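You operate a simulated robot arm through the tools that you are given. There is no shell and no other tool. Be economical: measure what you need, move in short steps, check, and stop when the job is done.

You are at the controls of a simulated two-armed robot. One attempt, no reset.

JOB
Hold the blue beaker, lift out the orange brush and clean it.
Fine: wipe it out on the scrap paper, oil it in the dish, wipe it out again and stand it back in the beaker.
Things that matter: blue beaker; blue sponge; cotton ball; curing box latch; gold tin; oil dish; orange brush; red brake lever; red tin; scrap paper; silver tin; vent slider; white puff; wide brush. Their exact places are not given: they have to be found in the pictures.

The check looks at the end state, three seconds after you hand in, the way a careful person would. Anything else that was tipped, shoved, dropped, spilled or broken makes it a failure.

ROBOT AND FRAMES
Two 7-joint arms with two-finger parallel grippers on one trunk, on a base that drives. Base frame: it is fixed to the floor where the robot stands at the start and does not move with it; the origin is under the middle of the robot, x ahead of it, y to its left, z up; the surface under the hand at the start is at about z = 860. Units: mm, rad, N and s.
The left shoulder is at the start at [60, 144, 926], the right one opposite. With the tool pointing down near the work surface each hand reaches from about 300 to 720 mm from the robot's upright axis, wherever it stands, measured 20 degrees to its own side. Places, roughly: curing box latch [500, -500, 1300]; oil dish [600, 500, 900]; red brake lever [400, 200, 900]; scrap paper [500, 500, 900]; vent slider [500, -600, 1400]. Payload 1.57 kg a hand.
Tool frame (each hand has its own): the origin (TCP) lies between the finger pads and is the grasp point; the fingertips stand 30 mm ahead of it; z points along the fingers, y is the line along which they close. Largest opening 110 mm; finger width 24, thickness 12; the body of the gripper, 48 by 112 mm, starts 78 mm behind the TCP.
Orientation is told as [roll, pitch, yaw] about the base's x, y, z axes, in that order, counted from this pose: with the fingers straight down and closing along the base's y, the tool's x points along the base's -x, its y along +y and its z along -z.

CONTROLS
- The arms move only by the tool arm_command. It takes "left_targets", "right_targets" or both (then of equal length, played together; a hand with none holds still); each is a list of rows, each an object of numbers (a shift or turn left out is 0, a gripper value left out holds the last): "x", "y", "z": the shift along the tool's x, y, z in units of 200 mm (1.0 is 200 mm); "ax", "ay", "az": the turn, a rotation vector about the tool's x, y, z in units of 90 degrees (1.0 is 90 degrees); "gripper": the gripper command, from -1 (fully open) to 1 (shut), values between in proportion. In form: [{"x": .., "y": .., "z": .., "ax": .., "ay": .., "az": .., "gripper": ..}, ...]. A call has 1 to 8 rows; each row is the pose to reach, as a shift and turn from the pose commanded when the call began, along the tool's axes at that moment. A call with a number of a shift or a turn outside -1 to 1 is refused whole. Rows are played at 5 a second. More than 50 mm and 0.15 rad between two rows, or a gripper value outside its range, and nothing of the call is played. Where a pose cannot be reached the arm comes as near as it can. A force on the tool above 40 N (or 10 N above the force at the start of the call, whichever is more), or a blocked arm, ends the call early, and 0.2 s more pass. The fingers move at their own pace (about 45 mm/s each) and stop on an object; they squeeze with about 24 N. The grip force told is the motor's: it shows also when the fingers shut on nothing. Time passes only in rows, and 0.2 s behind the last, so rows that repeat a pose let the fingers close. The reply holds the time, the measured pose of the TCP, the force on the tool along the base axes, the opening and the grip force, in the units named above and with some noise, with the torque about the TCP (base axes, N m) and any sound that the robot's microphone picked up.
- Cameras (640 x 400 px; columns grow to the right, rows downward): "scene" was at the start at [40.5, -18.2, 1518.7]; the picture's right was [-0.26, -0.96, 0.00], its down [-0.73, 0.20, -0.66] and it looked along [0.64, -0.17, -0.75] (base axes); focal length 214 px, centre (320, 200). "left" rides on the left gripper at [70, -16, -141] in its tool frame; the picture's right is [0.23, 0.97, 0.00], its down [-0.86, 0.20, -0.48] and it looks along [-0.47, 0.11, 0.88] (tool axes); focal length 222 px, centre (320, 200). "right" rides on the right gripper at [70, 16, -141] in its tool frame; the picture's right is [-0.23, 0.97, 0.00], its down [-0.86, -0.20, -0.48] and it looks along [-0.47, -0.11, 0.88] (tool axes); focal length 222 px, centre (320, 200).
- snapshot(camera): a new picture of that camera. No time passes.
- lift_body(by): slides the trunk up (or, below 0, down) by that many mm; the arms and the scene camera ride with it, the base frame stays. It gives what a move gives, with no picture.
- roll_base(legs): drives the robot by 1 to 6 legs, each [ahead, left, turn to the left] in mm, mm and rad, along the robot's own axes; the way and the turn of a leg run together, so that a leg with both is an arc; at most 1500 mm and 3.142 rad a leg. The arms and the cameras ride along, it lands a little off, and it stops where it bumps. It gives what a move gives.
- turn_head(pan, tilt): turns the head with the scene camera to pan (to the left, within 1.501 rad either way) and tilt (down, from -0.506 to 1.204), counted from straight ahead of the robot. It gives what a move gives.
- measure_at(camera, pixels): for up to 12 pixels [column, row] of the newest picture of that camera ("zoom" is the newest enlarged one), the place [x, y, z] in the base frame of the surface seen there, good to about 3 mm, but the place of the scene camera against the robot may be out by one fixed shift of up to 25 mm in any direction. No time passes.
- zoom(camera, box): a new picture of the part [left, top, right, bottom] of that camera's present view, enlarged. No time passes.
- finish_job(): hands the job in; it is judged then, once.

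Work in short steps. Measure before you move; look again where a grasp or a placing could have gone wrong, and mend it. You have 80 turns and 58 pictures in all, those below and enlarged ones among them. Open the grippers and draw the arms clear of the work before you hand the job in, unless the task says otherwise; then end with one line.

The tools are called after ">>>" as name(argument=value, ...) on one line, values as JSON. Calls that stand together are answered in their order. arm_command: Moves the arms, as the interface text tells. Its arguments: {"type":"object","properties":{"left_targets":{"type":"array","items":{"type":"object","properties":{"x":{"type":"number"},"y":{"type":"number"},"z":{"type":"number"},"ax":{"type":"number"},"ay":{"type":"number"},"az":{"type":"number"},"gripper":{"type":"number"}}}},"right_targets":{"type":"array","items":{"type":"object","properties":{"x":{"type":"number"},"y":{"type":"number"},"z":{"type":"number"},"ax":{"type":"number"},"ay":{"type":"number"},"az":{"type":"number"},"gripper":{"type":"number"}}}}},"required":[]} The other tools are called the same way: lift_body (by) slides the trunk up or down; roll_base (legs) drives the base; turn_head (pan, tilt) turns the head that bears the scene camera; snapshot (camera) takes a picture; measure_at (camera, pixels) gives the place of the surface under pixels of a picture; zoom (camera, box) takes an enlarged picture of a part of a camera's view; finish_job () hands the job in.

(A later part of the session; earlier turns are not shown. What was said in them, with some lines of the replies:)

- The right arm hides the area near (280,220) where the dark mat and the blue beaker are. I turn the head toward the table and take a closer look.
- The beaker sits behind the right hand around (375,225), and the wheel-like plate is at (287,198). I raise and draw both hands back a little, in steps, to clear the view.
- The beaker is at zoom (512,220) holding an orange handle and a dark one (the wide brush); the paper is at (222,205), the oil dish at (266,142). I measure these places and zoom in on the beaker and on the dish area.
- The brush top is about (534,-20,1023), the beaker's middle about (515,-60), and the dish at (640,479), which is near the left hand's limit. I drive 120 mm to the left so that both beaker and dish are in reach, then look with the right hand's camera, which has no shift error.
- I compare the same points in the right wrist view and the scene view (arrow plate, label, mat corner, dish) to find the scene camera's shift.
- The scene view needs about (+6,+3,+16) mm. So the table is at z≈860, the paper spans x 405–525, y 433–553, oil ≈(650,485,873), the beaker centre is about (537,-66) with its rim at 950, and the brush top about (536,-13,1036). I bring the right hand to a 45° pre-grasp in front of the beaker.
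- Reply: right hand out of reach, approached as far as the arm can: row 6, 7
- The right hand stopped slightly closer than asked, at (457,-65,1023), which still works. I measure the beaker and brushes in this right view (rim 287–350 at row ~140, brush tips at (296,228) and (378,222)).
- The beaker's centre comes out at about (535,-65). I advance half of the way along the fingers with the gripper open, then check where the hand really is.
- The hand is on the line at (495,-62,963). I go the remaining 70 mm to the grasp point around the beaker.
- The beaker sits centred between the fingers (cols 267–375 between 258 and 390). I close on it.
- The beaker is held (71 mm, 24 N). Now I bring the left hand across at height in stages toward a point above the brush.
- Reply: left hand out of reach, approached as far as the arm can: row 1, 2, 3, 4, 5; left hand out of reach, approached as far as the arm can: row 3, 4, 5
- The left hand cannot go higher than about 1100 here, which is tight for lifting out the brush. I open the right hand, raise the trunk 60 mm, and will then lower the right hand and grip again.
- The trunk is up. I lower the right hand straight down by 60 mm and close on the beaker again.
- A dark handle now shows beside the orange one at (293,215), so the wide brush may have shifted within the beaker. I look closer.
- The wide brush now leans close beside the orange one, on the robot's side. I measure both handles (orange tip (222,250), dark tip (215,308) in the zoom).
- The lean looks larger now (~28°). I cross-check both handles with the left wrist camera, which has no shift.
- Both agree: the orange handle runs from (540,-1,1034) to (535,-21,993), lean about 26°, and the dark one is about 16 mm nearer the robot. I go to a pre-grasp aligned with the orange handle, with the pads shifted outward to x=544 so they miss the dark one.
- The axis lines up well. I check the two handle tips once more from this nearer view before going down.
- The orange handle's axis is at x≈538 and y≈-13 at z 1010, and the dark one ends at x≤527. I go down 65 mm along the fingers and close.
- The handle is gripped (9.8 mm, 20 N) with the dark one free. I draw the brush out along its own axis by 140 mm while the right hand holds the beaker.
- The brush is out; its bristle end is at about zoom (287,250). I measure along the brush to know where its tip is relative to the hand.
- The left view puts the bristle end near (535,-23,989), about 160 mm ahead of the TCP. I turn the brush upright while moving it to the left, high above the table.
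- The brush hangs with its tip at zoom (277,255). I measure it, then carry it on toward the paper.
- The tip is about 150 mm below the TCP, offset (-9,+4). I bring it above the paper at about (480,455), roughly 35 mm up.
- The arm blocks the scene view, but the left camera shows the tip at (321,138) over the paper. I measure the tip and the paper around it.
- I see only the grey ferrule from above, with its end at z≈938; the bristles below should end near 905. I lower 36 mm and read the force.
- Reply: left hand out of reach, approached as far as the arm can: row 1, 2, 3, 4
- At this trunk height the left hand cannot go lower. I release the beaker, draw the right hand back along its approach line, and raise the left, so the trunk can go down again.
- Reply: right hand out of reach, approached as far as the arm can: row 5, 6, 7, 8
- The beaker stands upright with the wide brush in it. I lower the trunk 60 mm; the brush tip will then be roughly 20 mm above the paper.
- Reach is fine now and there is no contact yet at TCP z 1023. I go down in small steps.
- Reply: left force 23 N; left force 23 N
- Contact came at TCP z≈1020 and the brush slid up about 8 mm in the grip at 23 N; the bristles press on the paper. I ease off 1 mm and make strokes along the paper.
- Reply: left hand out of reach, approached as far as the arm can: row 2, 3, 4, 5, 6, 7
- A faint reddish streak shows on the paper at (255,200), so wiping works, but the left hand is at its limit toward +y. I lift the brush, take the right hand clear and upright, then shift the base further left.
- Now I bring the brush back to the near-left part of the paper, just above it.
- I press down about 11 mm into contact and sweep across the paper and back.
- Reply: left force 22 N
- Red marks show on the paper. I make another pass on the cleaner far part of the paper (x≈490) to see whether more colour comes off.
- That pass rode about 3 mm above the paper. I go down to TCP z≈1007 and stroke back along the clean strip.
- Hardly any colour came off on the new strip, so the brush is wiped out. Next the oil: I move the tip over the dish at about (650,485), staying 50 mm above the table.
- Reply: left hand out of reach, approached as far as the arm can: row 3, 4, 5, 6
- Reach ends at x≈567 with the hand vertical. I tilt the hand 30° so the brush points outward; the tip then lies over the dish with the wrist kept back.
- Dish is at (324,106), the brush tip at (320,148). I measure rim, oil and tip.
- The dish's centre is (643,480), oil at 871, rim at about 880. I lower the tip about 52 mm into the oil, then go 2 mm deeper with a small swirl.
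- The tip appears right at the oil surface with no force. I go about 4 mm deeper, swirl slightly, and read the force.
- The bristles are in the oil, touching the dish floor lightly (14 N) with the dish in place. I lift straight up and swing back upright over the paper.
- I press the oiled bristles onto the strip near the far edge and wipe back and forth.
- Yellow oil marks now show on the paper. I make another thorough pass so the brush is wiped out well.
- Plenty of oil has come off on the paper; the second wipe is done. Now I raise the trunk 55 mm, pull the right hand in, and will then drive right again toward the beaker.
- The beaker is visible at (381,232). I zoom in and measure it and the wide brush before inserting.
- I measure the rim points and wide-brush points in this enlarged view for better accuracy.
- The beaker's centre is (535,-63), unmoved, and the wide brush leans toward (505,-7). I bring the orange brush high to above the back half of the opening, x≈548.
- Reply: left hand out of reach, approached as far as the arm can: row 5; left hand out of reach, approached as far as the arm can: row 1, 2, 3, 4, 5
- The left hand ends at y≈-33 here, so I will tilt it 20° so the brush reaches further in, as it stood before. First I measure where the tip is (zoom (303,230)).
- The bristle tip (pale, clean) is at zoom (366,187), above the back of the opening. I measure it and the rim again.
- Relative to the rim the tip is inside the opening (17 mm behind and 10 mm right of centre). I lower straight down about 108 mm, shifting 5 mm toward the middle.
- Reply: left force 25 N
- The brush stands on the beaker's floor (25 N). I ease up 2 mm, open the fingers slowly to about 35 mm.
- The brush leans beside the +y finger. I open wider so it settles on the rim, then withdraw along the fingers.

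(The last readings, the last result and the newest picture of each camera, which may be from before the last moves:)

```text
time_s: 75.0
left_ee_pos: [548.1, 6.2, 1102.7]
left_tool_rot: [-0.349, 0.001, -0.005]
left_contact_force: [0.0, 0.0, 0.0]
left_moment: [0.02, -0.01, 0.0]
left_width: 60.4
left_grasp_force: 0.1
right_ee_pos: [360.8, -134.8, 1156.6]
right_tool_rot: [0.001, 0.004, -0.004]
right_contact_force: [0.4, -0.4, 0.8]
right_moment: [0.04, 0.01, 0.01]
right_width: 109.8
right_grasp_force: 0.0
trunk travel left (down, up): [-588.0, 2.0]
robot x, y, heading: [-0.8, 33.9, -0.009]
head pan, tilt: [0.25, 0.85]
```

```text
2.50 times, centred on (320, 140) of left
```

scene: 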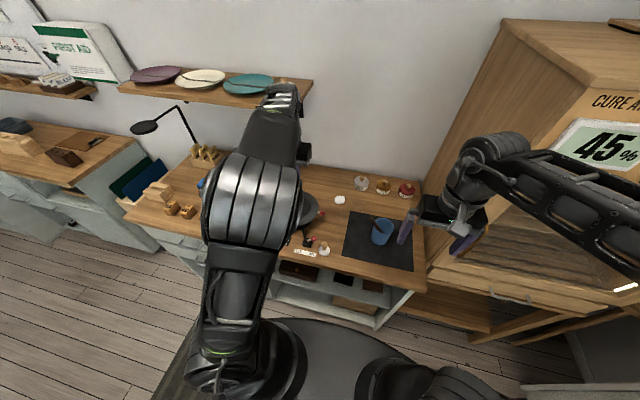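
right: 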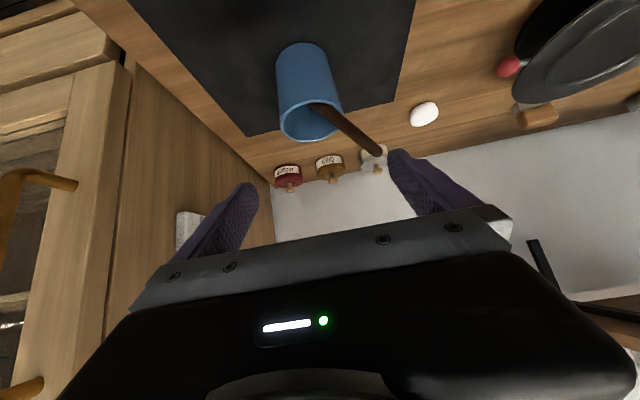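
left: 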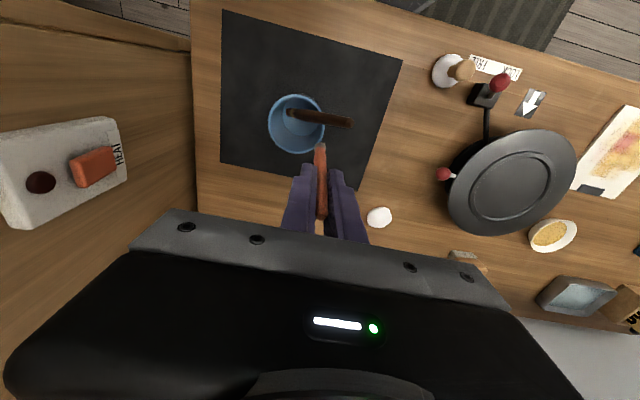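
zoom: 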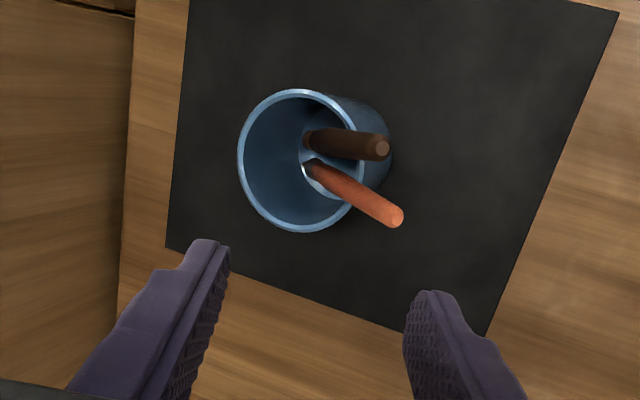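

Both brushes stand in the upright beaker. I draw the left hand clear to the left and upright again.

>>> arm_command(left_targets=[{"y": 0.19, "z": -0.09}, {"y": 0.38, "z": -0.16, "ax": -0.05}, {"y": 0.56, "z": -0.22, "ax": -0.12}, {"y": 0.705, "z": -0.258, "ax": -0.18}, {"y": 0.85, "z": -0.31, "ax": -0.222}, {"y": 0.95, "z": -0.33, "x": 0.15, "ax": -0.222}, {"y": 0.95, "z": -0.33, "x": 0.15, "ax": -0.222}])

>>> snapshot(camera="scene")

>>> zoom(camera="scene", box=[280, 160, 440, 290])

```text
time_s: 76.6
left_ee_pos: [519.3, 208.0, 1099.2]
left_tool_rot: [0.0, 0.003, -0.004]
left_contact_force: [-0.1, 0.4, -0.5]
left_moment: [-0.01, 0.01, -0.03]
left_width: 60.4
left_grasp_force: 0.1
right_ee_pos: [361.1, -136.1, 1156.1]
right_tool_rot: [0.002, 0.003, -0.004]
right_contact_force: [0.4, -0.1, -0.4]
right_moment: [0.02, 0.03, 0.01]
right_width: 110.4
right_grasp_force: 0.0
trunk travel left (down, up): [-588.0, 2.0]
robot x, y, heading: [-3.6, 30.6, -0.002]
head pan, tilt: [0.25, 0.85]
```

```text
5 pictures are left
```

scene: 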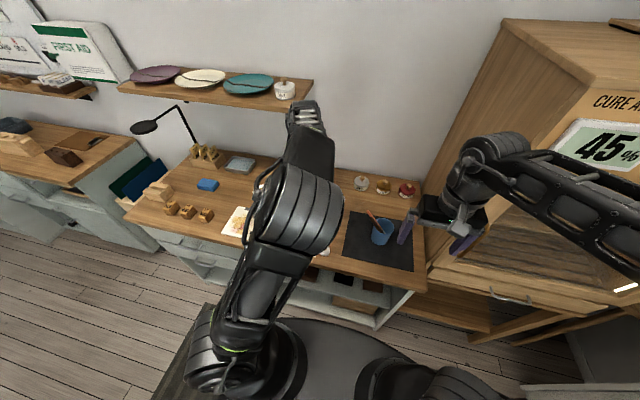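

```text
3.08 times, centred on (360, 225) of scene
```

zoom: 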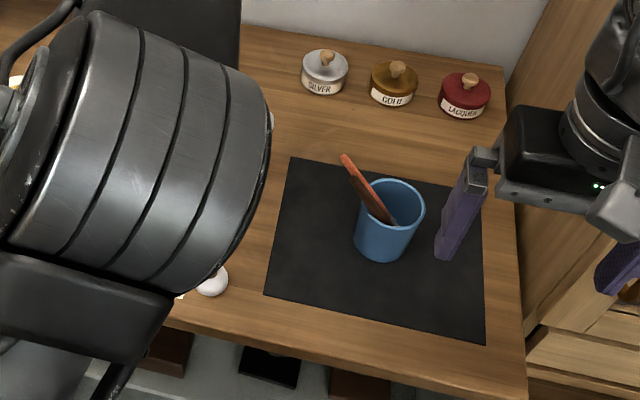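

The beaker is upright with the orange brush in it; I make one last check with the left camera that the wide brush and the other things are in place.

>>> snapshot(camera="left")

>>> zoom(camera="scene", box=[360, 205, 400, 245])

```text
3 pictures are left
```

left: 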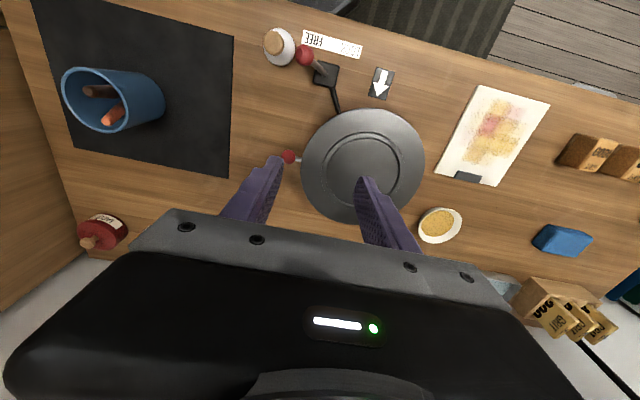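

```text
10.00 times, centred on (380, 225) of scene
```

zoom: 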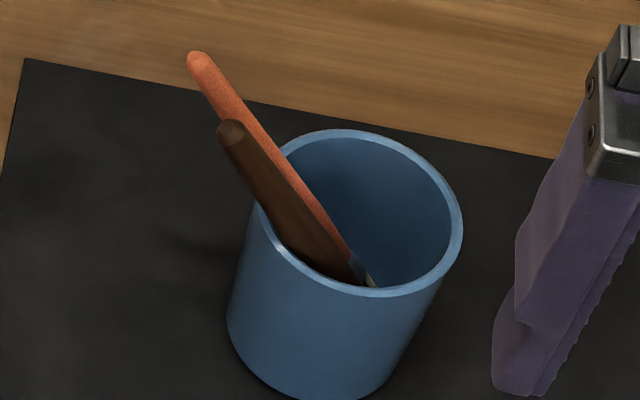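

Both brushes stand in the upright beaker, and everything else is in place. Both grippers are open and clear of the work, so I hand the job in.

>>> finish_job()

```text
The job is handed in.
```

The orange brush was lifted out of the held beaker, wiped on the scrap paper, oiled in the dish, wiped again and stood back in the beaker. The wide brush is still in the beaker but leans to the other side than it did at the start, after shifting while I was gripping the beaker.
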